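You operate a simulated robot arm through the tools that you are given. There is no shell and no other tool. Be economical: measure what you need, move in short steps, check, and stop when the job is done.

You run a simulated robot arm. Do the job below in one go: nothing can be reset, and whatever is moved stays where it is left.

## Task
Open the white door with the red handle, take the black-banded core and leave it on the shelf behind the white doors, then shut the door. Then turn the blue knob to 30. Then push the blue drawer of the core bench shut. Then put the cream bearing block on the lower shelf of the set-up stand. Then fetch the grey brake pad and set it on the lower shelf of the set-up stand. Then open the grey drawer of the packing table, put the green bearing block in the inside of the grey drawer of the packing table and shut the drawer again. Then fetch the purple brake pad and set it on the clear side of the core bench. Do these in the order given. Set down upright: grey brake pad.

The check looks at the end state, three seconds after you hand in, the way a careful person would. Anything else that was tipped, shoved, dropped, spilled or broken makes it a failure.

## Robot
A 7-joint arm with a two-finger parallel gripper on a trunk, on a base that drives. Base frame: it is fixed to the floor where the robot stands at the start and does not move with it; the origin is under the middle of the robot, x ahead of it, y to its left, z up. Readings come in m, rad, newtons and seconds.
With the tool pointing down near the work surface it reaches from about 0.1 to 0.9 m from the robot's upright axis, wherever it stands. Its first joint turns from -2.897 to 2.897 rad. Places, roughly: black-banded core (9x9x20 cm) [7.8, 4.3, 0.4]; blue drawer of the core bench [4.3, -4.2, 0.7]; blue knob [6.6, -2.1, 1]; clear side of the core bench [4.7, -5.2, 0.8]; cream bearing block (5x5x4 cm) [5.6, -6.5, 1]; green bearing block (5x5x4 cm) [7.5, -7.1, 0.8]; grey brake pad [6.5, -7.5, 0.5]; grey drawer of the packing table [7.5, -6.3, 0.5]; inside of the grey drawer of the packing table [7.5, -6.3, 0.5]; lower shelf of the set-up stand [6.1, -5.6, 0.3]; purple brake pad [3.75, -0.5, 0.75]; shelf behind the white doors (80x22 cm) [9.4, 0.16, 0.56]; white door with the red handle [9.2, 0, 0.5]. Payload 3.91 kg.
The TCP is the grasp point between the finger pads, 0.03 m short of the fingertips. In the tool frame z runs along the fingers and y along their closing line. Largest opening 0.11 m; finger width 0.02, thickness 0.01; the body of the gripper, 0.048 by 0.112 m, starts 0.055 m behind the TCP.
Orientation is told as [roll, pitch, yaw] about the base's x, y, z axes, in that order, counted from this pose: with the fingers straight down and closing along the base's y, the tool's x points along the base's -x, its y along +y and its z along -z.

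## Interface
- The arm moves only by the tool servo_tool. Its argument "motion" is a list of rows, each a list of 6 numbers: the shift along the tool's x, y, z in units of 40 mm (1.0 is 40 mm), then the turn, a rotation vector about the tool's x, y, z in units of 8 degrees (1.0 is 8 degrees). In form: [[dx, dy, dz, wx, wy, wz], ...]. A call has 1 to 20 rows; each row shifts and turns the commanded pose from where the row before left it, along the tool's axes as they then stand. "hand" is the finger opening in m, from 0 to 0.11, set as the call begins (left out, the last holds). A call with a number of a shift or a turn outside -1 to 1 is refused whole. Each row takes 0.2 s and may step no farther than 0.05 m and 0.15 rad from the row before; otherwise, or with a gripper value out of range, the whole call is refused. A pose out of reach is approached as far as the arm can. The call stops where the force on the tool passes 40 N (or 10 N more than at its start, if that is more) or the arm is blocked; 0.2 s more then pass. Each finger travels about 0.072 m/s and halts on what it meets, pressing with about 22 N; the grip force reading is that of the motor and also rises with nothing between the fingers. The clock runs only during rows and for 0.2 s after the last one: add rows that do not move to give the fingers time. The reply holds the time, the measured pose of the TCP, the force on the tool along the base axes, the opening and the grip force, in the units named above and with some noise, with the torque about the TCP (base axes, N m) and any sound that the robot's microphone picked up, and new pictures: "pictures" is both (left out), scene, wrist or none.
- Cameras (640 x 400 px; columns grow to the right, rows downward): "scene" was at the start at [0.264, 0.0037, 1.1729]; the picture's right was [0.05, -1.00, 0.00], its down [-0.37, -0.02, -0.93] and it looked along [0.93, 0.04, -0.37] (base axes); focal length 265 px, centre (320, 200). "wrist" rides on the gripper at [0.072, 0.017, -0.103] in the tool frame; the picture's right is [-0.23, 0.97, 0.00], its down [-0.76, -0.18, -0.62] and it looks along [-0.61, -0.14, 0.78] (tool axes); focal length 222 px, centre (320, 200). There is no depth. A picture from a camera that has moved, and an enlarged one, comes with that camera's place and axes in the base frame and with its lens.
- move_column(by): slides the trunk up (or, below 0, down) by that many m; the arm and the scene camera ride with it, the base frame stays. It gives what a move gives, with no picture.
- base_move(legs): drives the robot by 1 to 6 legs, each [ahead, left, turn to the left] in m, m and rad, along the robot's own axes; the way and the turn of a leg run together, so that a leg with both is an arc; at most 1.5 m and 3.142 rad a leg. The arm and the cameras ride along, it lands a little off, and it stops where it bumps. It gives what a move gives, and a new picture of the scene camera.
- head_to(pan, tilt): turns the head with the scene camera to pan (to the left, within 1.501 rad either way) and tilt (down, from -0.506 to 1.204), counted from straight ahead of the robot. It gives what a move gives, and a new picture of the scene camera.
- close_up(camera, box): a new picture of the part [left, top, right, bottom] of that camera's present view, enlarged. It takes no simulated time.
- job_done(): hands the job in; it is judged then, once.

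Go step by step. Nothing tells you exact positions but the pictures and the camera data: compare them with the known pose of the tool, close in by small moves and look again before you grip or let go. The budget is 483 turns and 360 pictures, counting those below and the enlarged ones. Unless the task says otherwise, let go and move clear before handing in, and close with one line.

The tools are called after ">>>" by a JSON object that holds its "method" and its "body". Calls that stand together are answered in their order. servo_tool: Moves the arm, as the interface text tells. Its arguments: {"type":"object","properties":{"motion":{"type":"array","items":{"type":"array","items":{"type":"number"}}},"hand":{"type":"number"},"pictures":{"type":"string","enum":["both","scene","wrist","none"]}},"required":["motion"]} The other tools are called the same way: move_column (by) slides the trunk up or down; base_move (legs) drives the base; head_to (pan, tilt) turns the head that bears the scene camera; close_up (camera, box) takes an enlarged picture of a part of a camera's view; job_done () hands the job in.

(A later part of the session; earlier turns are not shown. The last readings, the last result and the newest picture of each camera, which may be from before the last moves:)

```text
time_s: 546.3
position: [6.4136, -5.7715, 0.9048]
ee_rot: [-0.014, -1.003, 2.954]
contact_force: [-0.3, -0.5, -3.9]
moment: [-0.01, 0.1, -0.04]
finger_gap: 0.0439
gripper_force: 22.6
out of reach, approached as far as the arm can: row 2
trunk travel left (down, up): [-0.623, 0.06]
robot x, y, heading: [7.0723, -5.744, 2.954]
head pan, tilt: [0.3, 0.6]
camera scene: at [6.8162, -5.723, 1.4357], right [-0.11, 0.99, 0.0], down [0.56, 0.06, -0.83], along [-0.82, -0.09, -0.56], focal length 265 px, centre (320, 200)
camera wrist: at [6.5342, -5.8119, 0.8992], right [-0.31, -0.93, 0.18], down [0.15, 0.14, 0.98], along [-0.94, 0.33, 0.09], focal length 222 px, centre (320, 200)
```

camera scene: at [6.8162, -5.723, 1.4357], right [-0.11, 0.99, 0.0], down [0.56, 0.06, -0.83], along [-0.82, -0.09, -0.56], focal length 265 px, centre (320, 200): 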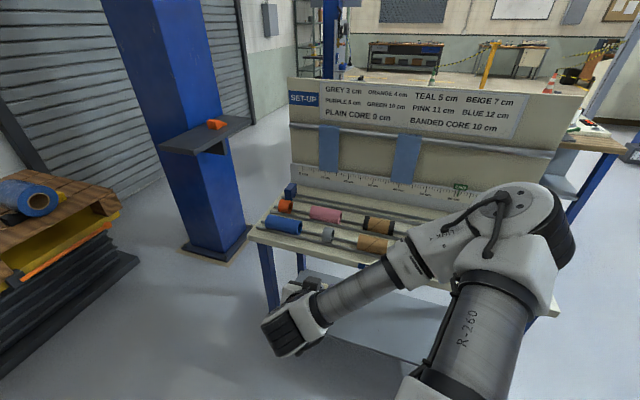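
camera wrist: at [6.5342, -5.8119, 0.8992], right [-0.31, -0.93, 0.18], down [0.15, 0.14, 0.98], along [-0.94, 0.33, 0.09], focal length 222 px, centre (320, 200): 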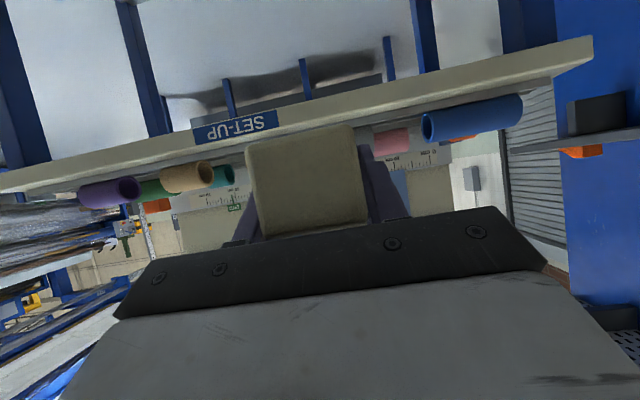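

Good. Lower the trunk.

>>> {"method": "move_column", "body": {"by": -0.4}}

>>> {"method": "move_column", "body": {"by": -0.14}}

>>> {"method": "servo_tool", "body": {"motion": [[0, 0, 0, 0, 0, 0]]}}

```text
time_s: 550.1
position: [6.413, -5.7696, 0.5052]
ee_rot: [-0.013, -1.005, 2.956]
contact_force: [-0.2, -0.4, -3.5]
moment: [0.04, 0.1, -0.03]
finger_gap: 0.0439
gripper_force: 21.3
trunk travel left (down, up): [-0.223, 0.46]
robot x, y, heading: [7.0685, -5.7433, 2.952]
head pan, tilt: [0.3, 0.6]
```

```text
time_s: 551.8
position: [6.4125, -5.7705, 0.3659]
ee_rot: [-0.013, -1.005, 2.955]
contact_force: [-0.1, 0.3, -3.9]
moment: [0.01, 0.09, 0.0]
finger_gap: 0.0443
gripper_force: 21.9
trunk travel left (down, up): [-0.083, 0.6]
robot x, y, heading: [7.0681, -5.7443, 2.96]
head pan, tilt: [0.3, 0.6]
```

```text
time_s: 552.2
position: [6.4136, -5.7703, 0.3653]
ee_rot: [-0.015, -1.003, 2.954]
contact_force: [-0.6, 0.2, -4.4]
moment: [0.01, 0.08, 0.01]
finger_gap: 0.0441
gripper_force: 21.5
trunk travel left (down, up): [-0.083, 0.6]
robot x, y, heading: [7.0713, -5.7448, 2.956]
head pan, tilt: [0.3, 0.6]
camera scene: at [6.8162, -5.723, 0.8956], right [-0.11, 0.99, 0.0], down [0.56, 0.06, -0.82], along [-0.82, -0.09, -0.57], focal length 265 px, centre (320, 200)
camera wrist: at [6.5343, -5.8119, 0.3595], right [-0.31, -0.93, 0.18], down [0.15, 0.14, 0.98], along [-0.94, 0.33, 0.09], focal length 222 px, centre (320, 200)
```

scene: 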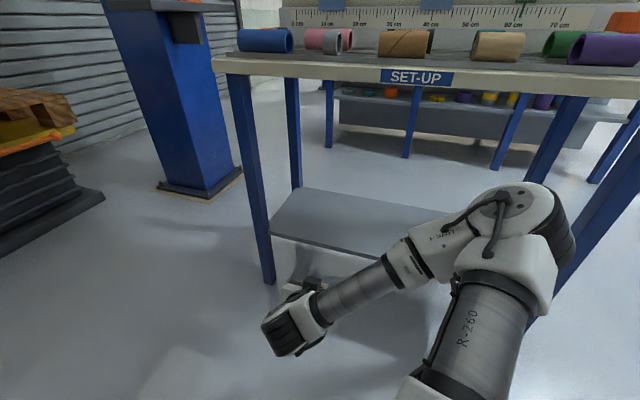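
wrist: 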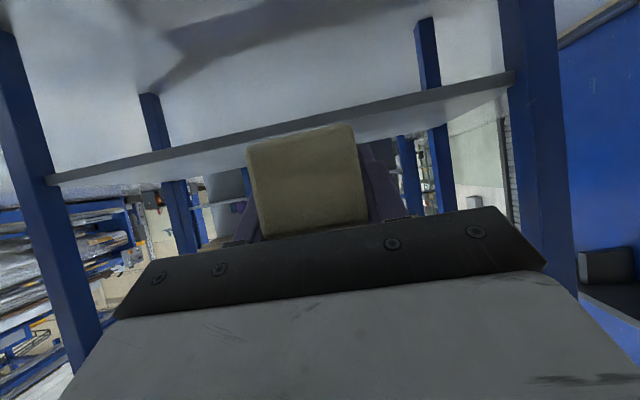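

Shelf top is at about z=0.29; the block's bottom is ~4 cm above. Move in ~31 cm.

>>> {"method": "base_move", "body": {"legs": [[0.22, 0, 0]]}}

>>> {"method": "servo_tool", "body": {"motion": [[-0.4, 0, 0.63, 0, 0, 0], [-0.4, 0, 0.63, 0, 0, 0], [-0.4, 0, 0.63, 0, 0, 0], [0, 0, 0, 0, 0, 0]]}}

```text
time_s: 553.9
position: [6.199, -5.7299, 0.3657]
ee_rot: [-0.015, -1.004, 2.954]
contact_force: [-0.5, 0.0, -4.8]
moment: [0.03, 0.06, -0.01]
finger_gap: 0.0438
gripper_force: 22.2
trunk travel left (down, up): [-0.083, 0.6]
robot x, y, heading: [6.8556, -5.7071, 2.957]
head pan, tilt: [0.3, 0.6]
camera scene: at [6.6022, -5.6823, 0.8956], right [-0.11, 0.99, 0.0], down [0.56, 0.06, -0.82], along [-0.82, -0.09, -0.57], focal length 265 px, centre (320, 200)
```

scene: 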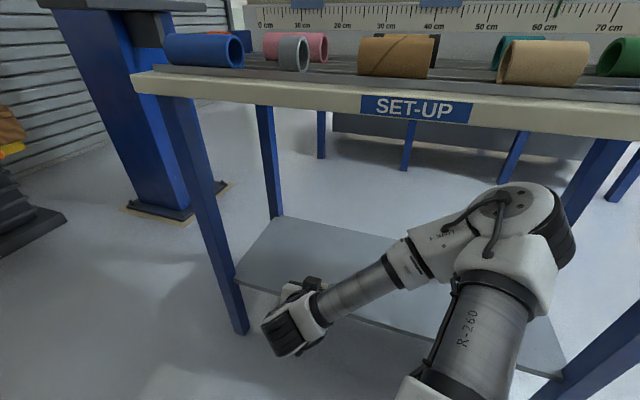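

```text
time_s: 554.9
position: [6.1107, -5.7115, 0.3656]
ee_rot: [-0.014, -1.003, 2.954]
contact_force: [-1.4, -0.1, -5.1]
moment: [-0.02, 0.1, 0.04]
finger_gap: 0.0439
gripper_force: 22.2
trunk travel left (down, up): [-0.083, 0.6]
robot x, y, heading: [6.8522, -5.7055, 2.954]
head pan, tilt: [0.3, 0.6]
camera scene: at [6.6022, -5.6823, 0.8956], right [-0.11, 0.99, 0.0], down [0.56, 0.06, -0.82], along [-0.82, -0.09, -0.57], focal length 265 px, centre (320, 200)
camera wrist: at [6.2314, -5.7535, 0.3598], right [-0.31, -0.93, 0.18], down [0.15, 0.14, 0.98], along [-0.94, 0.33, 0.09], focal length 222 px, centre (320, 200)
```

scene: 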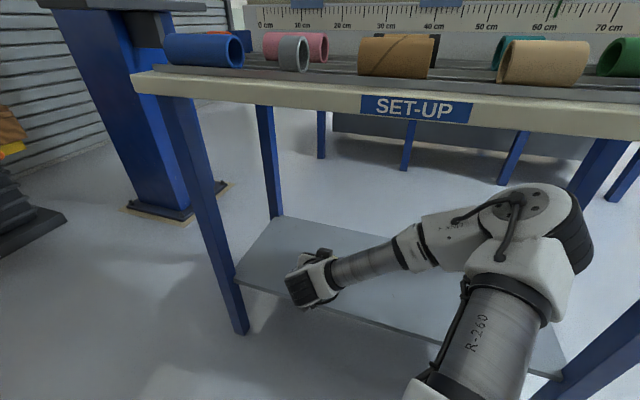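
wrist: 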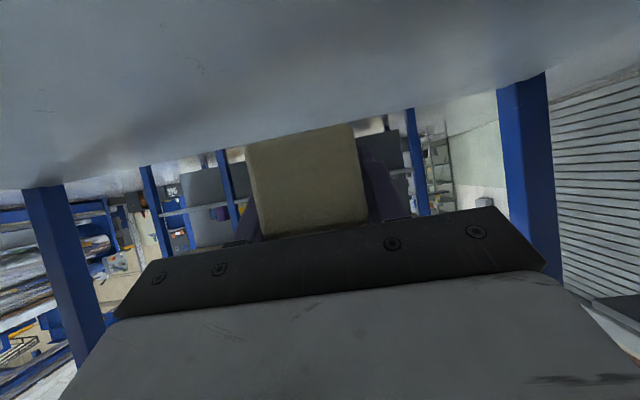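

Lower onto the shelf in small steps.

>>> {"method": "move_column", "body": {"by": -0.025}}

>>> {"method": "move_column", "body": {"by": -0.01}}

>>> {"method": "move_column", "body": {"by": -0.01}}

```text
time_s: 555.6
position: [6.1106, -5.7137, 0.356]
ee_rot: [-0.019, -1.01, 2.963]
contact_force: [-0.5, -0.1, -3.7]
moment: [0.04, 0.09, 0.05]
finger_gap: 0.0438
gripper_force: 21.5
trunk travel left (down, up): [-0.058, 0.625]
robot x, y, heading: [6.8551, -5.705, 2.956]
head pan, tilt: [0.3, 0.6]
```

```text
time_s: 556.1
position: [6.1109, -5.7133, 0.3579]
ee_rot: [-0.02, -1.014, 2.963]
contact_force: [0.6, -0.2, -4.4]
moment: [-0.01, 0.04, 0.01]
finger_gap: 0.044
gripper_force: 21.4
trunk travel left (down, up): [-0.048, 0.635]
robot x, y, heading: [6.8558, -5.7026, 2.958]
head pan, tilt: [0.3, 0.6]
```

```text
time_s: 556.9
position: [6.1114, -5.7134, 0.3567]
ee_rot: [-0.02, -1.013, 2.962]
contact_force: [-0.2, -0.6, -3.3]
moment: [0.0, 0.07, -0.01]
finger_gap: 0.0439
gripper_force: 22.1
trunk travel left (down, up): [-0.066, 0.616]
robot x, y, heading: [6.8569, -5.7046, 2.953]
head pan, tilt: [0.3, 0.6]
stopped: the arm was blocked; the commanded pose is now the measured one
```

The trunk is at its limit; lower the rest with the arm.

>>> {"method": "servo_tool", "body": {"motion": [[0.21, 0, 0.135, 0, 0, 0], [0.21, 0, 0.135, 0, 0, 0], [0.21, 0, 0.135, 0, 0, 0], [0, 0, 0, 0, 0, 0]], "pictures": "none"}}

>>> {"method": "servo_tool", "body": {"motion": [[0.15, 0, 0.1, 0, 0, 0], [0, 0, 0, 0, 0, 0]], "pictures": "none"}}

```text
time_s: 557.9
position: [6.1105, -5.7149, 0.3249]
ee_rot: [-0.02, -1.011, 2.966]
contact_force: [-0.7, -0.3, -4.2]
moment: [0.06, 0.1, 0.01]
finger_gap: 0.044
gripper_force: 21.4
trunk travel left (down, up): [-0.066, 0.616]
robot x, y, heading: [6.857, -5.7052, 2.954]
head pan, tilt: [0.3, 0.6]
```

```text
time_s: 558.5
position: [6.1113, -5.7142, 0.3175]
ee_rot: [-0.02, -1.011, 2.963]
contact_force: [0.8, 0.7, -4.2]
moment: [-0.01, 0.05, 0.02]
finger_gap: 0.0442
gripper_force: 22.7
trunk travel left (down, up): [-0.066, 0.616]
robot x, y, heading: [6.853, -5.7033, 2.952]
head pan, tilt: [0.3, 0.6]
```

>>> {"method": "servo_tool", "body": {"motion": [[0.15, 0, 0.1, 0, 0, 0], [0, 0, 0, 0, 0, 0]], "pictures": "none"}}

>>> {"method": "servo_tool", "body": {"motion": [[0.15, 0, 0.1, 0, 0, 0], [0, 0, 0, 0, 0, 0]], "pictures": "both"}}

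```text
time_s: 559.1
position: [6.1114, -5.7148, 0.311]
ee_rot: [-0.019, -1.01, 2.963]
contact_force: [0.7, 0.2, -4.4]
moment: [0.02, 0.08, -0.01]
finger_gap: 0.0441
gripper_force: 21.4
trunk travel left (down, up): [-0.066, 0.616]
robot x, y, heading: [6.8605, -5.7044, 2.955]
head pan, tilt: [0.3, 0.6]
```

```text
time_s: 559.7
position: [6.1099, -5.7153, 0.3051]
ee_rot: [-0.019, -1.013, 2.963]
contact_force: [2.5, 0.2, 4.6]
moment: [-0.23, -0.29, 0.09]
finger_gap: 0.044
gripper_force: 22.2
trunk travel left (down, up): [-0.066, 0.616]
robot x, y, heading: [6.8565, -5.7021, 2.951]
head pan, tilt: [0.3, 0.6]
camera scene: at [6.6044, -5.6827, 0.8828], right [-0.11, 0.99, 0.0], down [0.56, 0.06, -0.83], along [-0.82, -0.09, -0.56], focal length 265 px, centre (320, 200)
camera wrist: at [6.2313, -5.755, 0.298], right [-0.31, -0.93, 0.18], down [0.16, 0.14, 0.98], along [-0.94, 0.33, 0.1], focal length 222 px, centre (320, 200)
```

scene: 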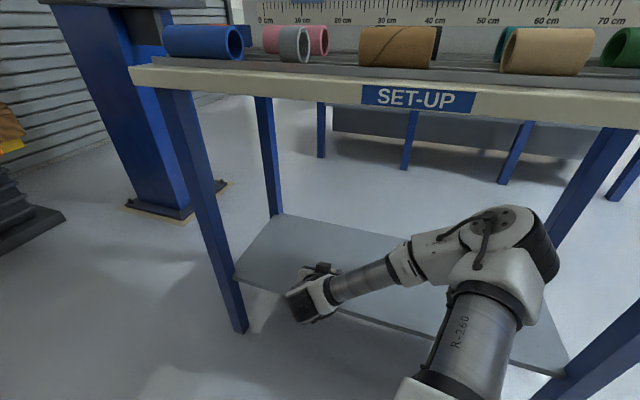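
wrist: 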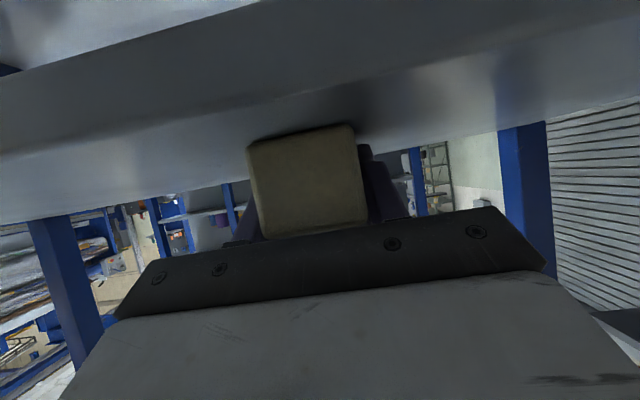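

Contact. Open and retreat along the tool axis.

>>> {"method": "servo_tool", "body": {"motion": [[0.05, 0, 0.03, 0, 0, 0], [0, 0, 0, 0, 0, 0], [0, 0, 0, 0, 0, 0], [0, 0, 0, 0, 0, 0]], "hand": 0.08, "pictures": "wrist"}}

>>> {"method": "servo_tool", "body": {"motion": [[0, 0, -0.3, 0, 0, 0], [0, 0, -0.6, 0, 0, 0], [0.3, 0, -0.8, 0, 0, 0], [0.3, 0, -0.8, 0, 0, 0], [0.3, 0, -0.8, 0, 0, 0]], "pictures": "none"}}

>>> {"method": "base_move", "body": {"legs": [[-0.22, 0, 0]]}}

```text
time_s: 560.4
position: [6.11, -5.7111, 0.3055]
ee_rot: [-0.024, -1.017, 2.962]
contact_force: [0.7, -0.3, 0.3]
moment: [0.0, 0.0, 0.01]
finger_gap: 0.0798
gripper_force: 0.0
trunk travel left (down, up): [-0.066, 0.616]
robot x, y, heading: [6.8582, -5.7016, 2.952]
head pan, tilt: [0.3, 0.6]
stopped in row 3: the force on the tool passed its limit at 41 N (the readings are from after the stop); the commanded pose is now the measured one
camera wrist: at [6.231, -5.7526, 0.297], right [-0.31, -0.93, 0.18], down [0.16, 0.14, 0.98], along [-0.94, 0.33, 0.11], focal length 222 px, centre (320, 200)
```

wrist: 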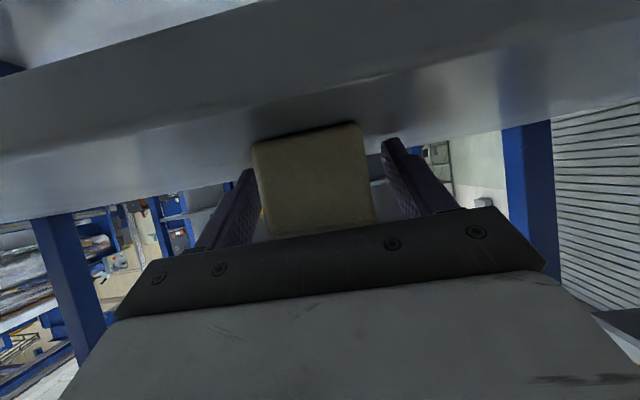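

```text
time_s: 561.6
position: [6.2313, -5.7422, 0.3396]
ee_rot: [-0.029, -1.022, 2.966]
contact_force: [0.4, 0.1, -1.7]
moment: [0.03, 0.01, 0.0]
finger_gap: 0.0799
gripper_force: 0.0
out of reach, approached as far as the arm can: row 5
trunk travel left (down, up): [-0.066, 0.616]
robot x, y, heading: [6.8573, -5.7015, 2.953]
head pan, tilt: [0.3, 0.6]
```

```text
time_s: 563.3
position: [6.4467, -5.7822, 0.3382]
ee_rot: [-0.025, -1.018, 2.96]
contact_force: [0.9, -0.6, 0.2]
moment: [0.01, 0.03, -0.02]
finger_gap: 0.0802
gripper_force: 0.0
trunk travel left (down, up): [-0.066, 0.616]
robot x, y, heading: [7.0715, -5.7426, 2.947]
head pan, tilt: [0.3, 0.6]
camera scene: at [6.8221, -5.7239, 0.8828], right [-0.11, 0.99, 0.0], down [0.56, 0.06, -0.83], along [-0.82, -0.09, -0.56], focal length 265 px, centre (320, 200)
```

scene: 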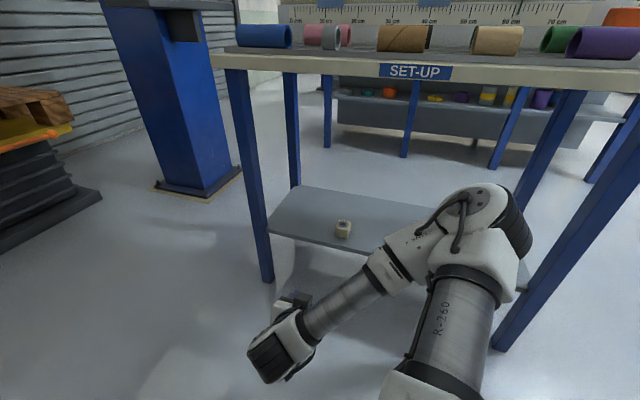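

The cream block sits on the lower shelf. Next, the grey brake pad near (6.5, -7.5, 0.5): raise the trunk and look left.

>>> {"method": "move_column", "body": {"by": 0.35}}

>>> {"method": "head_to", "body": {"pan": 1.2, "tilt": 0.5}}

```text
time_s: 566.7
position: [6.4468, -5.78, 0.6834]
ee_rot: [-0.026, -1.011, 2.956]
contact_force: [-0.1, -0.5, -0.1]
moment: [0.01, 0.0, 0.0]
finger_gap: 0.0799
gripper_force: 0.1
trunk travel left (down, up): [-0.416, 0.266]
robot x, y, heading: [7.0722, -5.7439, 2.945]
head pan, tilt: [0.3, 0.6]
```

```text
time_s: 567.9
position: [6.4457, -5.7806, 0.6824]
ee_rot: [-0.025, -1.012, 2.957]
contact_force: [0.0, -0.4, 0.4]
moment: [0.02, -0.01, 0.01]
finger_gap: 0.0801
gripper_force: 0.0
trunk travel left (down, up): [-0.416, 0.266]
robot x, y, heading: [7.0744, -5.7451, 2.95]
head pan, tilt: [1.201, 0.499]
camera scene: at [6.8581, -5.7898, 1.2385], right [-0.85, 0.53, 0.0], down [0.26, 0.4, -0.88], along [-0.47, -0.74, -0.48], focal length 265 px, centre (320, 200)
```

scene: 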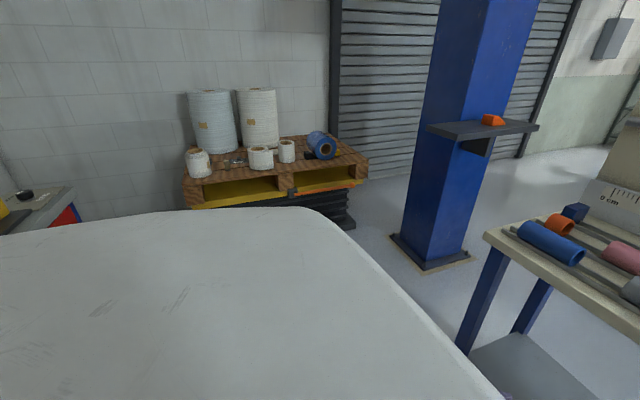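

>>> {"method": "close_up", "body": {"camera": "scene", "box": [170, 80, 380, 220]}}

```text
2.86 times, centred on (275, 150) of scene
camera zoom: at [6.8581, -5.7898, 1.2385], right [-0.85, 0.53, 0.0], down [0.26, 0.4, -0.88], along [-0.47, -0.74, -0.48], focal length 758 px, centre (449, 343)
```

zoom: 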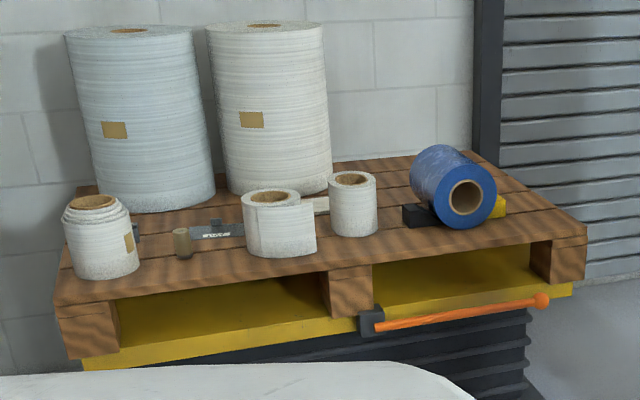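

I need a closer look at the pallet's left front. Turn left and approach with the hand high.

>>> {"method": "move_column", "body": {"by": 0.2}}

>>> {"method": "base_move", "body": {"legs": [[0, 0, 1.53], [0.7, -0.13, 0]]}}

>>> {"method": "head_to", "body": {"pan": 0.25, "tilt": 0.7}}

```text
time_s: 570.1
position: [6.4452, -5.7808, 0.8829]
ee_rot: [-0.024, -1.011, 2.958]
contact_force: [0.4, -0.5, 0.2]
moment: [0.03, 0.02, -0.02]
finger_gap: 0.0798
gripper_force: 0.1
trunk travel left (down, up): [-0.616, 0.066]
robot x, y, heading: [7.0733, -5.7435, 2.951]
head pan, tilt: [1.201, 0.499]
```

```text
time_s: 577.9
position: [6.8435, -7.0382, 0.8835]
ee_rot: [-0.024, -1.013, -1.756]
contact_force: [0.2, 0.1, -0.2]
moment: [0.04, 0.01, -0.01]
finger_gap: 0.0799
gripper_force: 0.0
trunk travel left (down, up): [-0.616, 0.066]
robot x, y, heading: [6.8111, -6.4115, -1.765]
head pan, tilt: [1.201, 0.499]
camera scene: at [6.8526, -6.6275, 1.4384], right [-0.53, -0.85, 0.0], down [-0.4, 0.26, -0.88], along [0.74, -0.47, -0.48], focal length 265 px, centre (320, 200)
```

scene: 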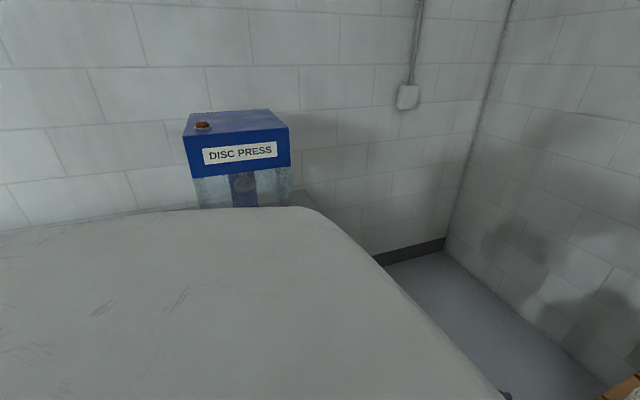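

```text
time_s: 579.1
position: [6.842, -7.0369, 0.8827]
ee_rot: [-0.024, -1.013, -1.755]
contact_force: [0.0, 0.2, 0.4]
moment: [-0.04, 0.0, 0.0]
finger_gap: 0.0799
gripper_force: 0.1
trunk travel left (down, up): [-0.616, 0.066]
robot x, y, heading: [6.8082, -6.4111, -1.763]
head pan, tilt: [0.25, 0.7]
camera scene: at [6.7806, -6.6633, 1.4208], right [-1.0, -0.06, 0.0], down [-0.04, 0.64, -0.77], along [0.04, -0.76, -0.64], focal length 265 px, centre (320, 200)
```

scene: 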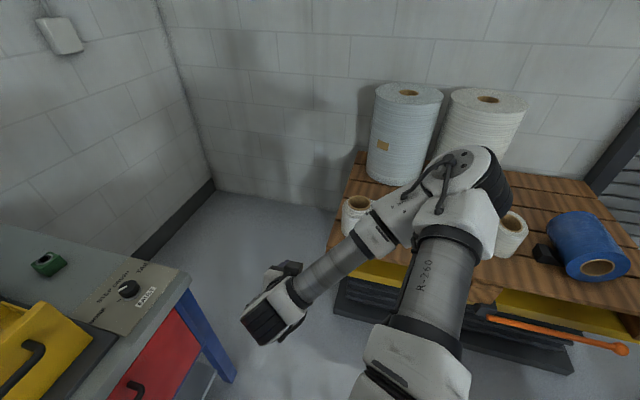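

The arm hides the spot; turn the base left a bit and look again.

>>> {"method": "base_move", "body": {"legs": [[0, 0, 0.4]]}}

>>> {"method": "head_to", "body": {"pan": -0.4, "tilt": 0.7}}

```text
time_s: 580.8
position: [7.0872, -6.9731, 0.8845]
ee_rot: [-0.024, -1.013, -1.352]
contact_force: [-0.2, 0.6, 0.0]
moment: [-0.07, -0.01, -0.01]
finger_gap: 0.0802
gripper_force: 0.1
trunk travel left (down, up): [-0.616, 0.066]
robot x, y, heading: [6.8088, -6.4128, -1.354]
head pan, tilt: [0.25, 0.7]
camera scene: at [6.8821, -6.654, 1.4207], right [-0.9, -0.44, 0.0], down [-0.29, 0.58, -0.76], along [0.34, -0.69, -0.64], focal length 265 px, centre (320, 200)
```

scene: 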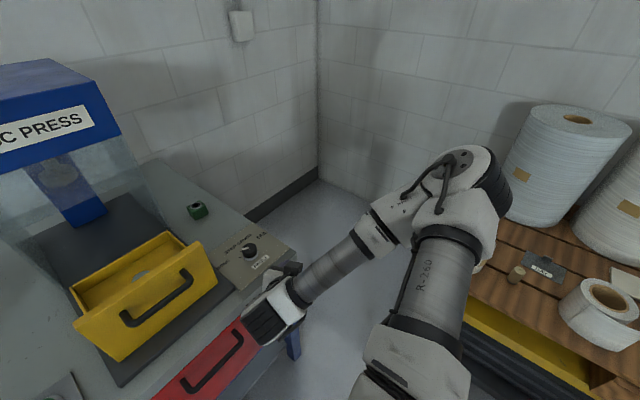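

```text
time_s: 581.8
position: [7.0876, -6.9742, 0.8834]
ee_rot: [-0.025, -1.012, -1.35]
contact_force: [0.2, 0.1, -0.5]
moment: [0.01, 0.03, 0.01]
finger_gap: 0.0801
gripper_force: 0.1
trunk travel left (down, up): [-0.616, 0.066]
robot x, y, heading: [6.8078, -6.4098, -1.359]
head pan, tilt: [-0.4, 0.7]
camera scene: at [6.8283, -6.6614, 1.4208], right [-0.98, 0.19, 0.0], down [0.12, 0.63, -0.76], along [-0.14, -0.75, -0.64], focal length 265 px, centre (320, 200)
```

scene: 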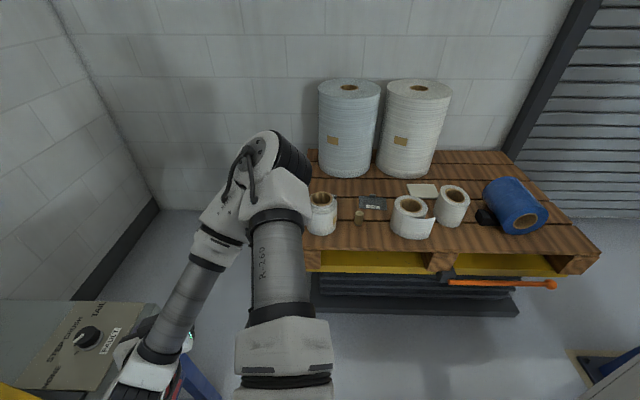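

>>> {"method": "close_up", "body": {"camera": "scene", "box": [300, 160, 480, 270]}}

```text
3.56 times, centred on (390, 215) of scene
camera zoom: at [6.8283, -6.6614, 1.4208], right [-0.98, 0.19, 0.0], down [0.12, 0.63, -0.76], along [-0.14, -0.75, -0.64], focal length 944 px, centre (71, 147)
```

zoom: 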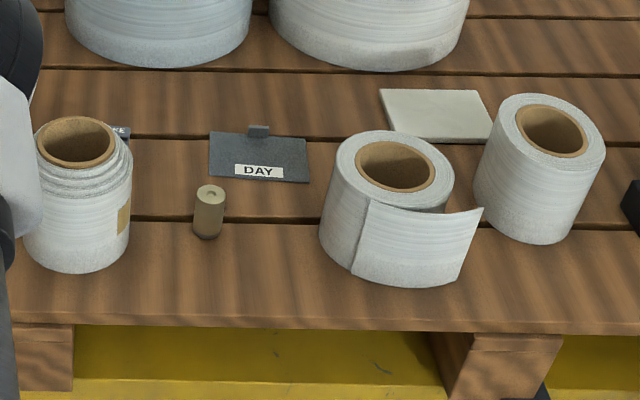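

The small upright cylinder at roughly (6.5, -7.45, 0.6) fits the listed position best. I'll turn and move closer to inspect it with the wrist camera.

>>> {"method": "base_move", "body": {"legs": [[0, 0, -0.44], [0.15, -0.05, 0]]}}

>>> {"method": "servo_tool", "body": {"motion": [[0, 0, 0, 0, 0, 0]], "pictures": "wrist"}}

```text
time_s: 584.5
position: [6.7387, -7.1758, 0.8826]
ee_rot: [-0.025, -1.011, -1.792]
contact_force: [-0.3, -0.2, 0.3]
moment: [-0.02, -0.03, 0.01]
finger_gap: 0.08
gripper_force: 0.1
trunk travel left (down, up): [-0.616, 0.066]
robot x, y, heading: [6.7247, -6.5437, -1.797]
head pan, tilt: [-0.4, 0.7]
camera scene: at [6.6368, -6.7831, 1.4205], right [-0.81, 0.59, 0.0], down [0.38, 0.52, -0.76], along [-0.45, -0.62, -0.64], focal length 265 px, centre (320, 200)
```

scene: 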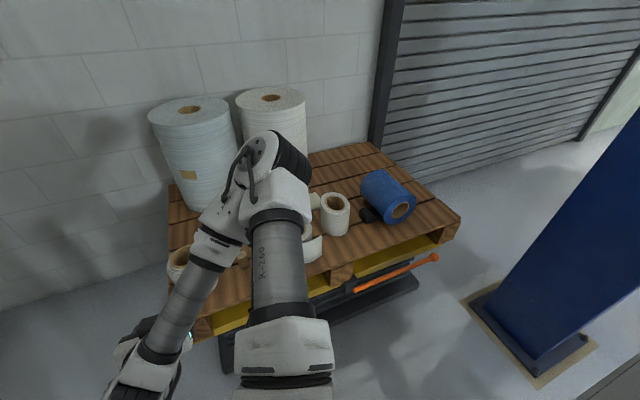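

```text
time_s: 584.9
position: [6.7392, -7.1755, 0.8818]
ee_rot: [-0.024, -1.012, -1.791]
contact_force: [-0.1, -0.3, -0.1]
moment: [0.03, -0.04, 0.03]
finger_gap: 0.0801
gripper_force: 0.1
trunk travel left (down, up): [-0.616, 0.066]
robot x, y, heading: [6.7246, -6.5459, -1.798]
head pan, tilt: [-0.4, 0.7]
camera wrist: at [6.7862, -7.0564, 0.8756], right [0.92, -0.35, 0.18], down [-0.13, 0.16, 0.98], along [-0.37, -0.92, 0.1], focal length 222 px, centre (320, 200)
```

wrist: 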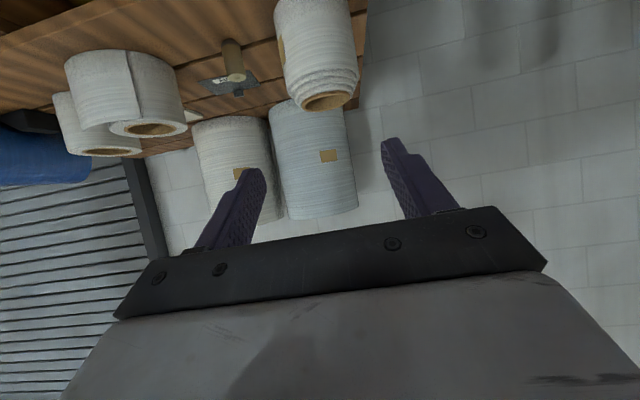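

>>> {"method": "close_up", "body": {"camera": "wrist", "box": [170, 10, 330, 120]}}

>>> {"method": "close_up", "body": {"camera": "wrist", "box": [0, 20, 120, 120]}}

```text
3.64 times, centred on (250, 65) of wrist
camera zoom: at [6.7862, -7.0564, 0.8756], right [0.92, -0.35, 0.18], down [-0.13, 0.16, 0.98], along [-0.37, -0.92, 0.1], focal length 808 px, centre (574, 691)
```

zoom: 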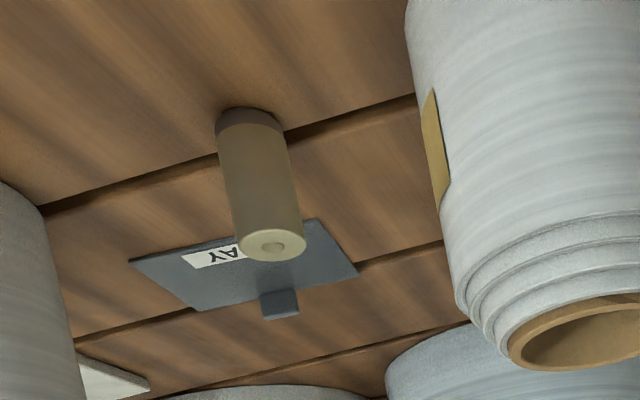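

```text
4.00 times, centred on (60, 70) of wrist
camera zoom: at [6.7862, -7.0564, 0.8756], right [0.92, -0.35, 0.18], down [-0.13, 0.16, 0.98], along [-0.37, -0.92, 0.1], focal length 888 px, centre (1360, 720)
```

zoom: 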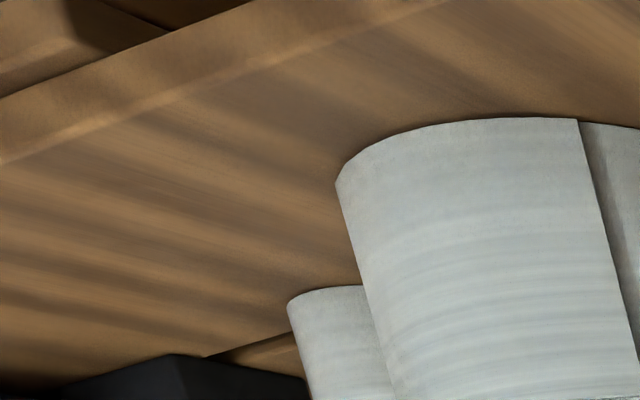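

The cylinder is beige and sits at z≈0.6, while the listed pad is at z≈0.5 — it may be inside the pallet's opening. I'll back off and look from low down.

>>> {"method": "base_move", "body": {"legs": [[-0.35, 0, 0]]}}

>>> {"method": "move_column", "body": {"by": -0.4}}

>>> {"method": "move_column", "body": {"by": -0.13}}

>>> {"method": "head_to", "body": {"pan": 0.0, "tilt": 0.25}}

>>> {"method": "servo_tool", "body": {"motion": [[0, 0, 0, 0, 0, 0]], "pictures": "wrist"}}

```text
time_s: 587.2
position: [6.8174, -6.8391, 0.8825]
ee_rot: [-0.024, -1.013, -1.788]
contact_force: [-0.1, 0.8, 0.3]
moment: [-0.01, 0.01, -0.02]
finger_gap: 0.0799
gripper_force: 0.2
trunk travel left (down, up): [-0.616, 0.066]
robot x, y, heading: [6.8009, -6.2127, -1.8]
head pan, tilt: [-0.4, 0.7]
camera scene: at [6.7153, -6.4461, 1.4209], right [-0.81, 0.59, 0.0], down [0.38, 0.52, -0.77], along [-0.45, -0.62, -0.64], focal length 265 px, centre (320, 200)
```

scene: 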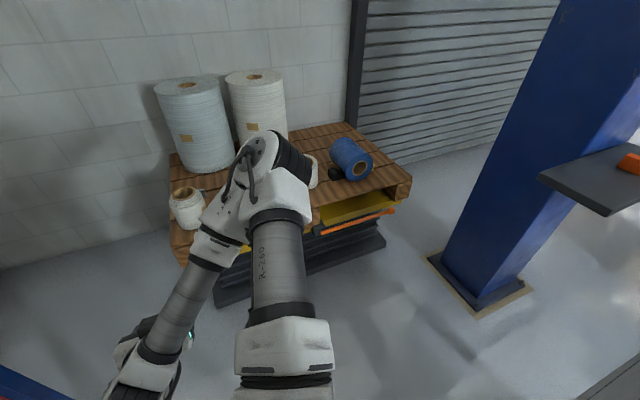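

```text
time_s: 591.0
position: [6.8179, -6.8388, 0.4822]
ee_rot: [-0.023, -1.012, -1.789]
contact_force: [0.5, 0.0, 0.1]
moment: [-0.01, -0.03, 0.03]
finger_gap: 0.0799
gripper_force: 0.1
trunk travel left (down, up): [-0.216, 0.466]
robot x, y, heading: [6.8025, -6.2128, -1.795]
head pan, tilt: [-0.4, 0.7]
```

```text
time_s: 592.6
position: [6.8175, -6.8378, 0.3524]
ee_rot: [-0.025, -1.013, -1.789]
contact_force: [-1.7, -1.2, 0.8]
moment: [0.0, -0.04, -0.01]
finger_gap: 0.08
gripper_force: 0.1
trunk travel left (down, up): [-0.086, 0.596]
robot x, y, heading: [6.8017, -6.2101, -1.801]
head pan, tilt: [-0.4, 0.7]
```

```text
time_s: 593.5
position: [6.8173, -6.8394, 0.3522]
ee_rot: [-0.023, -1.014, -1.789]
contact_force: [0.0, 0.0, 0.4]
moment: [-0.03, 0.01, -0.07]
finger_gap: 0.0799
gripper_force: 0.0
trunk travel left (down, up): [-0.086, 0.596]
robot x, y, heading: [6.8027, -6.2134, -1.794]
head pan, tilt: [0.0, 0.25]
camera scene: at [6.7439, -6.4689, 0.9315], right [-0.97, 0.22, 0.0], down [0.06, 0.24, -0.97], along [-0.22, -0.94, -0.25], focal length 265 px, centre (320, 200)
```

scene: 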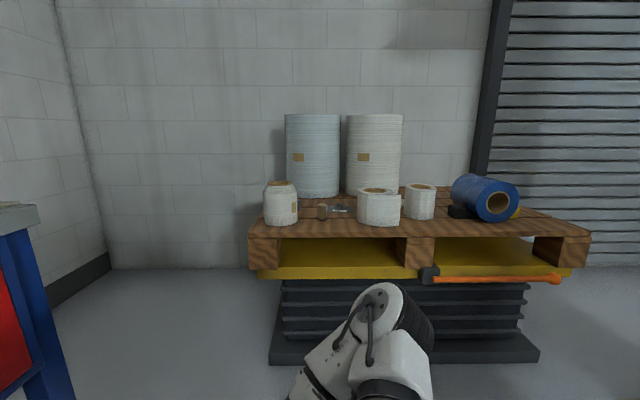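

```text
time_s: 593.9
position: [6.8171, -6.8394, 0.3537]
ee_rot: [-0.026, -1.012, -1.789]
contact_force: [0.5, 0.3, -0.7]
moment: [0.04, -0.01, 0.07]
finger_gap: 0.0798
gripper_force: 0.0
trunk travel left (down, up): [-0.086, 0.596]
robot x, y, heading: [6.8029, -6.214, -1.795]
head pan, tilt: [0.0, 0.25]
camera wrist: at [6.8646, -6.7204, 0.3457], right [0.92, -0.35, 0.18], down [-0.13, 0.16, 0.98], along [-0.37, -0.92, 0.1], focal length 222 px, centre (320, 200)
```

wrist: 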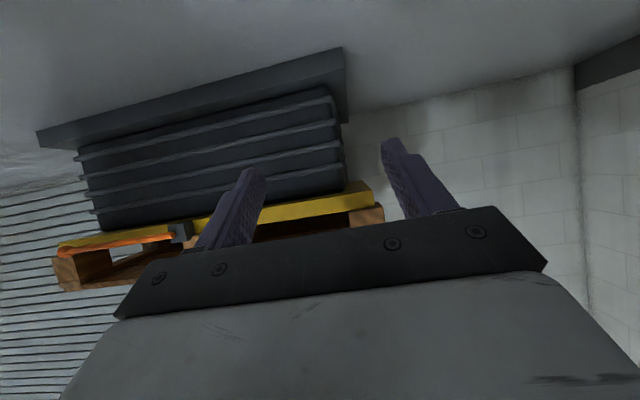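

>>> {"method": "close_up", "body": {"camera": "scene", "box": [240, 170, 450, 290]}}

```text
3.05 times, centred on (345, 230) of scene
camera zoom: at [6.744, -6.4689, 0.9316], right [-0.97, 0.22, 0.0], down [0.06, 0.24, -0.97], along [-0.22, -0.94, -0.25], focal length 809 px, centre (244, 109)
```

zoom: 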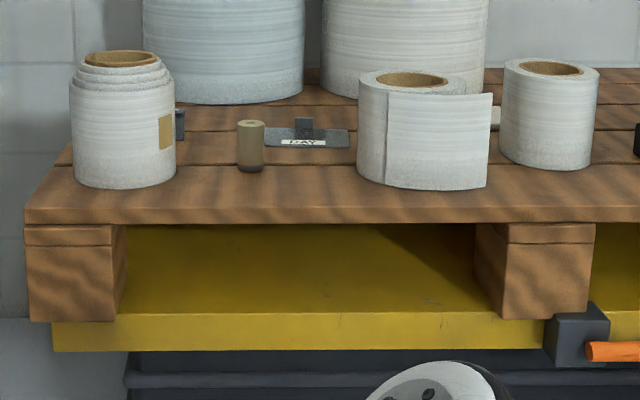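

Nothing inside the pallet. There's a bluish-grey item half hidden behind the left roll; I'll look from higher and more to the right.

>>> {"method": "move_column", "body": {"by": 0.4}}

>>> {"method": "move_column", "body": {"by": 0.15}}

>>> {"method": "base_move", "body": {"legs": [[0.25, -0.33, 0]]}}

>>> {"method": "head_to", "body": {"pan": 0.35, "tilt": 0.6}}

```text
time_s: 597.7
position: [6.8179, -6.8391, 0.7534]
ee_rot: [-0.026, -1.014, -1.79]
contact_force: [0.5, -0.6, 0.5]
moment: [0.01, 0.0, -0.01]
finger_gap: 0.0801
gripper_force: 0.0
trunk travel left (down, up): [-0.486, 0.196]
robot x, y, heading: [6.802, -6.2142, -1.796]
head pan, tilt: [0.0, 0.25]
```

```text
time_s: 599.5
position: [6.8184, -6.8385, 0.9028]
ee_rot: [-0.025, -1.012, -1.79]
contact_force: [0.2, 0.0, -0.7]
moment: [0.0, 0.02, 0.0]
finger_gap: 0.08
gripper_force: 0.1
trunk travel left (down, up): [-0.636, 0.046]
robot x, y, heading: [6.8032, -6.2125, -1.798]
head pan, tilt: [0.0, 0.25]
```

```text
time_s: 602.6
position: [6.4341, -7.0091, 0.9019]
ee_rot: [-0.023, -1.012, -1.795]
contact_force: [-0.5, 0.7, 0.8]
moment: [-0.03, -0.01, 0.0]
finger_gap: 0.0802
gripper_force: 0.1
trunk travel left (down, up): [-0.636, 0.046]
robot x, y, heading: [6.4236, -6.3812, -1.802]
head pan, tilt: [0.0, 0.25]
camera scene: at [6.3627, -6.6393, 1.4815], right [-0.97, 0.23, 0.0], down [0.06, 0.24, -0.97], along [-0.22, -0.94, -0.25], focal length 265 px, centre (320, 200)
```

scene: 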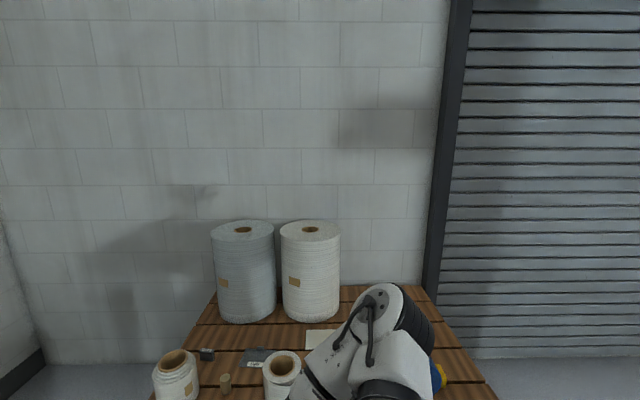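

```text
time_s: 603.4
position: [6.4343, -7.0089, 0.9021]
ee_rot: [-0.025, -1.013, -1.794]
contact_force: [-0.9, 0.1, 0.9]
moment: [-0.07, 0.02, -0.03]
finger_gap: 0.0799
gripper_force: 0.1
trunk travel left (down, up): [-0.636, 0.046]
robot x, y, heading: [6.42, -6.3798, -1.805]
head pan, tilt: [0.351, 0.6]
camera scene: at [6.3949, -6.6361, 1.4494], right [-0.99, -0.12, 0.0], down [-0.07, 0.56, -0.83], along [0.1, -0.82, -0.56], focal length 265 px, centre (320, 200)
```

scene: 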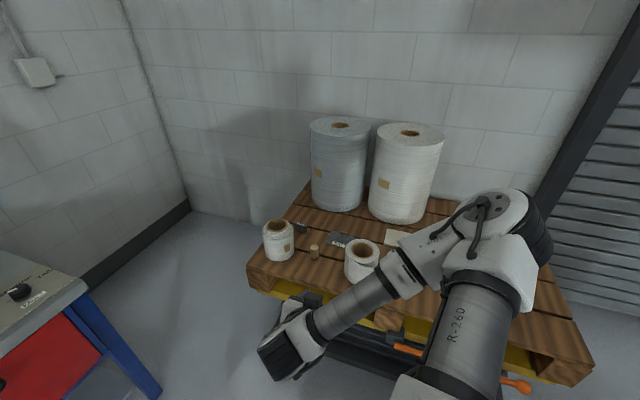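

>>> {"method": "close_up", "body": {"camera": "scene", "box": [250, 200, 410, 300]}}

```text
4.00 times, centred on (330, 250) of scene
camera zoom: at [6.3949, -6.6361, 1.4494], right [-0.99, -0.12, 0.0], down [-0.07, 0.56, -0.83], along [0.1, -0.82, -0.56], focal length 1062 px, centre (280, 0)
```

zoom: 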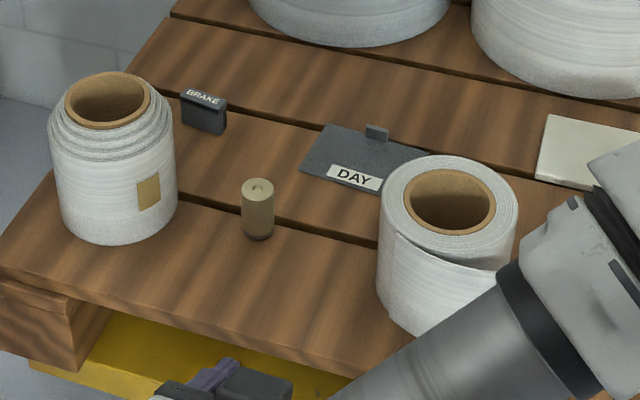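

Found it: a dark-grey pad labelled "BRAKE", standing upright at about (6.60, -7.61) behind the small roll. I'll use a steeper tool tilt (~38° off vertical) to clear the roll, and move over it.

>>> {"method": "servo_tool", "body": {"motion": [[0, 0, 0, 0, 0.83, 0], [0, 0, 0, 0, 0.83, 0], [0, 0, 0, 0, 0.84, 0], [0, 0, 0, 0, 0, 0]], "pictures": "none"}}

>>> {"method": "base_move", "body": {"legs": [[0.35, 0.44, 0]]}}

>>> {"method": "servo_tool", "body": {"motion": [[0, 0, 0, 0, 0, 0]], "pictures": "wrist"}}

```text
time_s: 604.4
position: [6.4343, -7.0099, 0.903]
ee_rot: [-0.015, -0.662, -1.805]
contact_force: [0.3, 0.2, -0.3]
moment: [-0.01, -0.01, 0.0]
finger_gap: 0.0799
gripper_force: 0.1
trunk travel left (down, up): [-0.636, 0.046]
robot x, y, heading: [6.4212, -6.3866, -1.805]
head pan, tilt: [0.351, 0.6]
```

```text
time_s: 608.4
position: [6.7881, -7.4536, 0.9028]
ee_rot: [-0.015, -0.663, -1.804]
contact_force: [0.3, 0.0, -1.0]
moment: [-0.02, -0.04, 0.0]
finger_gap: 0.08
gripper_force: 0.0
trunk travel left (down, up): [-0.636, 0.046]
robot x, y, heading: [6.7722, -6.8256, -1.794]
head pan, tilt: [0.351, 0.6]
camera scene: at [6.7476, -7.0796, 1.4493], right [-0.99, -0.12, 0.0], down [-0.07, 0.56, -0.82], along [0.1, -0.82, -0.57], focal length 265 px, centre (320, 200)
```

scene: 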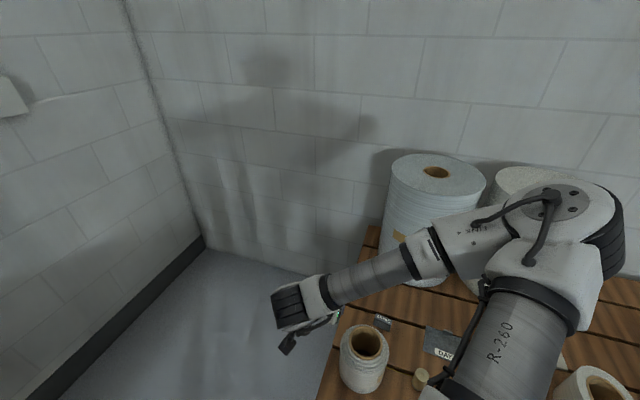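

```text
time_s: 608.8
position: [6.7875, -7.4537, 0.9023]
ee_rot: [-0.016, -0.664, -1.805]
contact_force: [0.5, -0.2, -0.4]
moment: [-0.02, -0.03, -0.01]
finger_gap: 0.0799
gripper_force: 0.1
trunk travel left (down, up): [-0.636, 0.046]
robot x, y, heading: [6.7743, -6.8258, -1.795]
head pan, tilt: [0.351, 0.6]
camera wrist: at [6.8342, -7.3401, 0.9389], right [0.9, -0.41, 0.13], down [-0.21, -0.17, 0.96], along [-0.37, -0.9, -0.24], focal length 222 px, centre (320, 200)
```

wrist: 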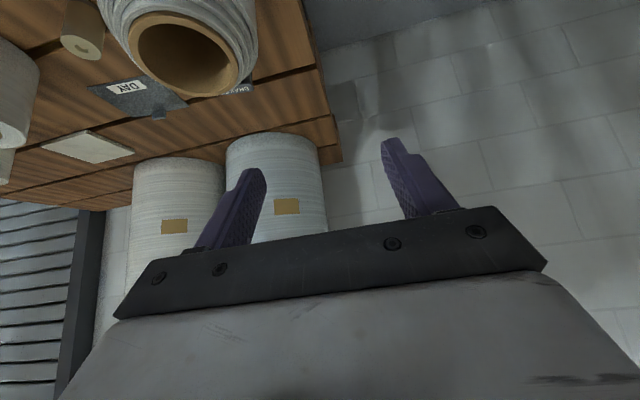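

>>> {"method": "close_up", "body": {"camera": "scene", "box": [320, 290, 460, 400]}}

```text
3.64 times, centred on (390, 345) of scene
camera zoom: at [6.7475, -7.0794, 1.4494], right [-0.99, -0.12, 0.0], down [-0.07, 0.56, -0.83], along [0.1, -0.82, -0.56], focal length 965 px, centre (66, -327)
```

zoom: 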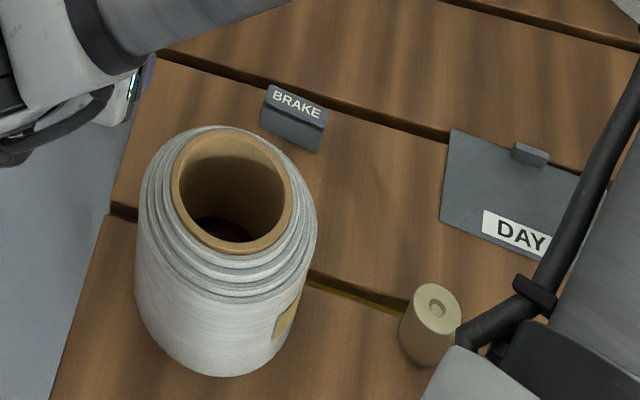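

The pad's geometry: ~5 cm wide, aligned with my tool yaw; but the roll is so close that I need a steeper tool (~24° off vertical). Adjust tilt and shift laterally above it.

>>> {"method": "servo_tool", "body": {"motion": [[0, 0, 0, 0, 0.9, 0], [0, 0, 0, 0, 0.9, 0], [0, -0.9, 0, 0, 0, 0], [0, -0.9, 0, 0, 0, 0], [0, -0.9, 0, 0, 0, 0], [0, -1, 0, 0, 0, 0], [0, 0, 0, 0, 0, 0]]}}

```text
time_s: 610.4
position: [6.6449, -7.4163, 0.9015]
ee_rot: [-0.015, -0.412, -1.809]
contact_force: [1.1, 1.0, 0.3]
moment: [-0.02, 0.01, 0.01]
finger_gap: 0.0802
gripper_force: 0.0
trunk travel left (down, up): [-0.636, 0.046]
robot x, y, heading: [6.7738, -6.8271, -1.801]
head pan, tilt: [0.351, 0.6]
camera scene: at [6.7477, -7.0796, 1.4493], right [-0.99, -0.12, 0.0], down [-0.07, 0.56, -0.82], along [0.1, -0.82, -0.57], focal length 265 px, centre (320, 200)
camera wrist: at [6.6879, -7.3164, 0.9678], right [0.9, -0.44, 0.08], down [-0.27, -0.4, 0.88], along [-0.35, -0.81, -0.47], focal length 222 px, centre (320, 200)
```

scene: 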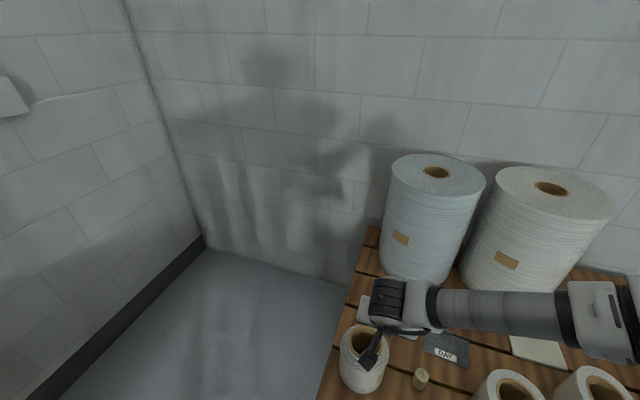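
wrist: 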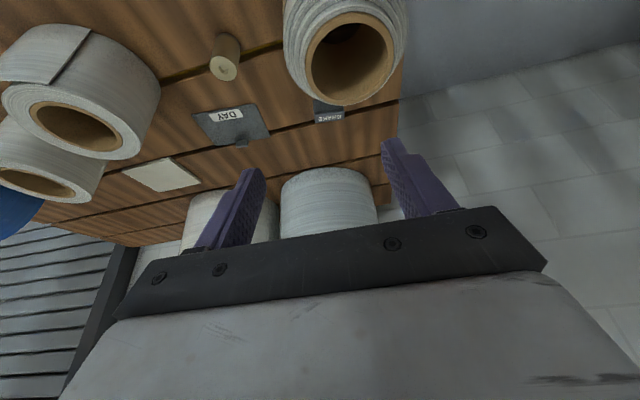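

Move horizontally over the pad, then descend to z≈0.72 and check.

>>> {"method": "servo_tool", "body": {"motion": [[-0.9, 0, 0.39, 0, 0, 0], [-0.9, 0, 0.39, 0, 0, 0], [-0.9, 0, 0.39, 0, 0, 0], [-0.9, 0, 0.39, 0, 0, 0], [-0.82, 0, 0.37, 0, 0, 0], [0.4, 0, 0.9, 0, 0, 0], [0.4, 0, 0.9, 0, 0, 0], [0.4, 0, 0.9, 0, 0, 0], [0.4, 0, 0.9, 0, 0, 0], [0, 0, 0, 0, 0, 0]]}}

```text
time_s: 612.6
position: [6.594, -7.6042, 0.7477]
ee_rot: [-0.015, -0.413, -1.809]
contact_force: [0.6, 1.0, -0.3]
moment: [-0.02, -0.01, 0.05]
finger_gap: 0.0801
gripper_force: 0.1
trunk travel left (down, up): [-0.636, 0.046]
robot x, y, heading: [6.775, -6.8248, -1.8]
head pan, tilt: [0.351, 0.6]
camera scene: at [6.7475, -7.0791, 1.4494], right [-0.99, -0.12, 0.0], down [-0.07, 0.56, -0.83], along [0.1, -0.82, -0.56], focal length 265 px, centre (320, 200)
camera wrist: at [6.6383, -7.5029, 0.812], right [0.9, -0.44, 0.08], down [-0.27, -0.39, 0.88], along [-0.35, -0.81, -0.47], focal length 222 px, centre (320, 200)
```

scene: 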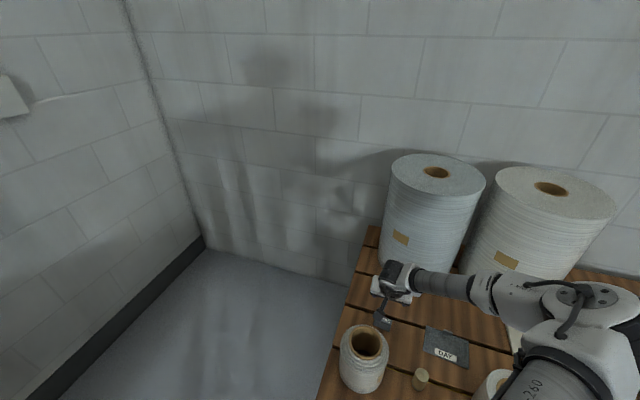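
wrist: 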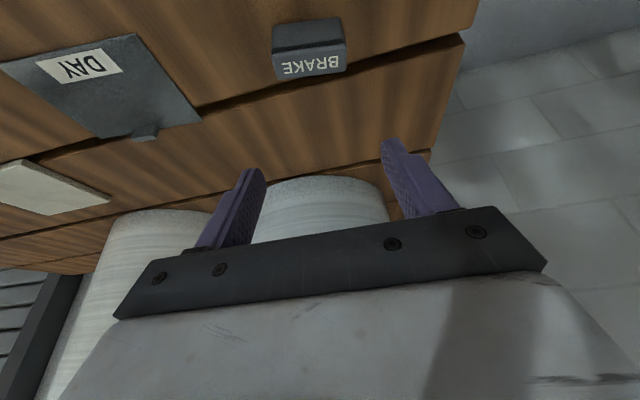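

Well centred above the pad. Descend 11 cm.

>>> {"method": "servo_tool", "body": {"motion": [[0.4, 0.1, 0.8, 0, 0, 0], [0.4, 0, 0.8, 0, 0, 0], [0.3, 0, 0.7, 0, 0, 0], [0, 0, 0, 0, 0, 0]]}}

```text
time_s: 613.2
position: [6.5971, -7.602, 0.6978]
ee_rot: [-0.011, -0.421, -1.811]
contact_force: [-2.5, 6.4, 20.2]
moment: [1.91, -0.89, 0.53]
finger_gap: 0.0799
gripper_force: 0.0
trunk travel left (down, up): [-0.636, 0.046]
robot x, y, heading: [6.7763, -6.8219, -1.798]
head pan, tilt: [0.351, 0.6]
stopped in row 2: the force on the tool passed its limit at 81 N (the readings are from after the stop); the commanded pose is now the measured one
camera scene: at [6.7473, -7.0788, 1.4498], right [-0.99, -0.12, 0.0], down [-0.07, 0.56, -0.83], along [0.1, -0.82, -0.56], focal length 265 px, centre (320, 200)
camera wrist: at [6.641, -7.5025, 0.7625], right [0.9, -0.44, 0.08], down [-0.27, -0.39, 0.88], along [-0.35, -0.81, -0.47], focal length 222 px, centre (320, 200)
```

scene: 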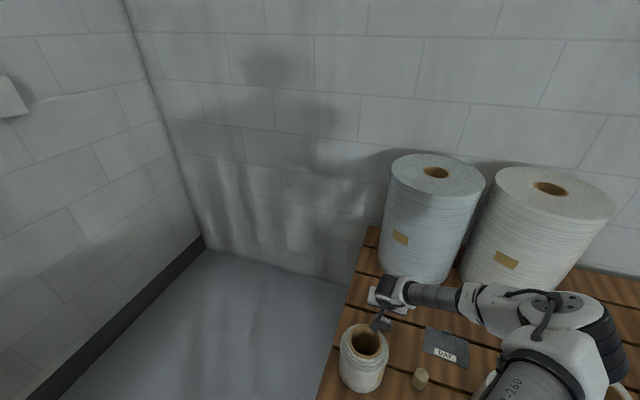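
wrist: 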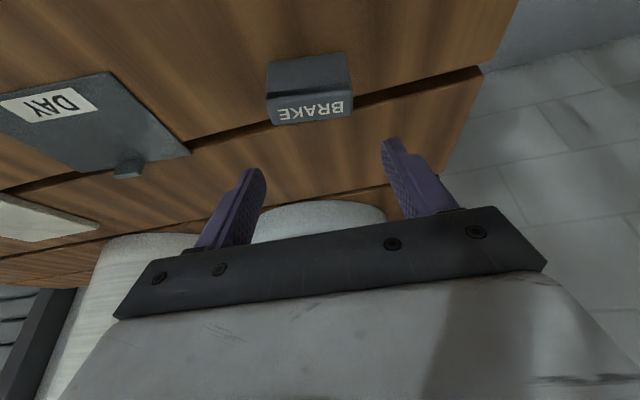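

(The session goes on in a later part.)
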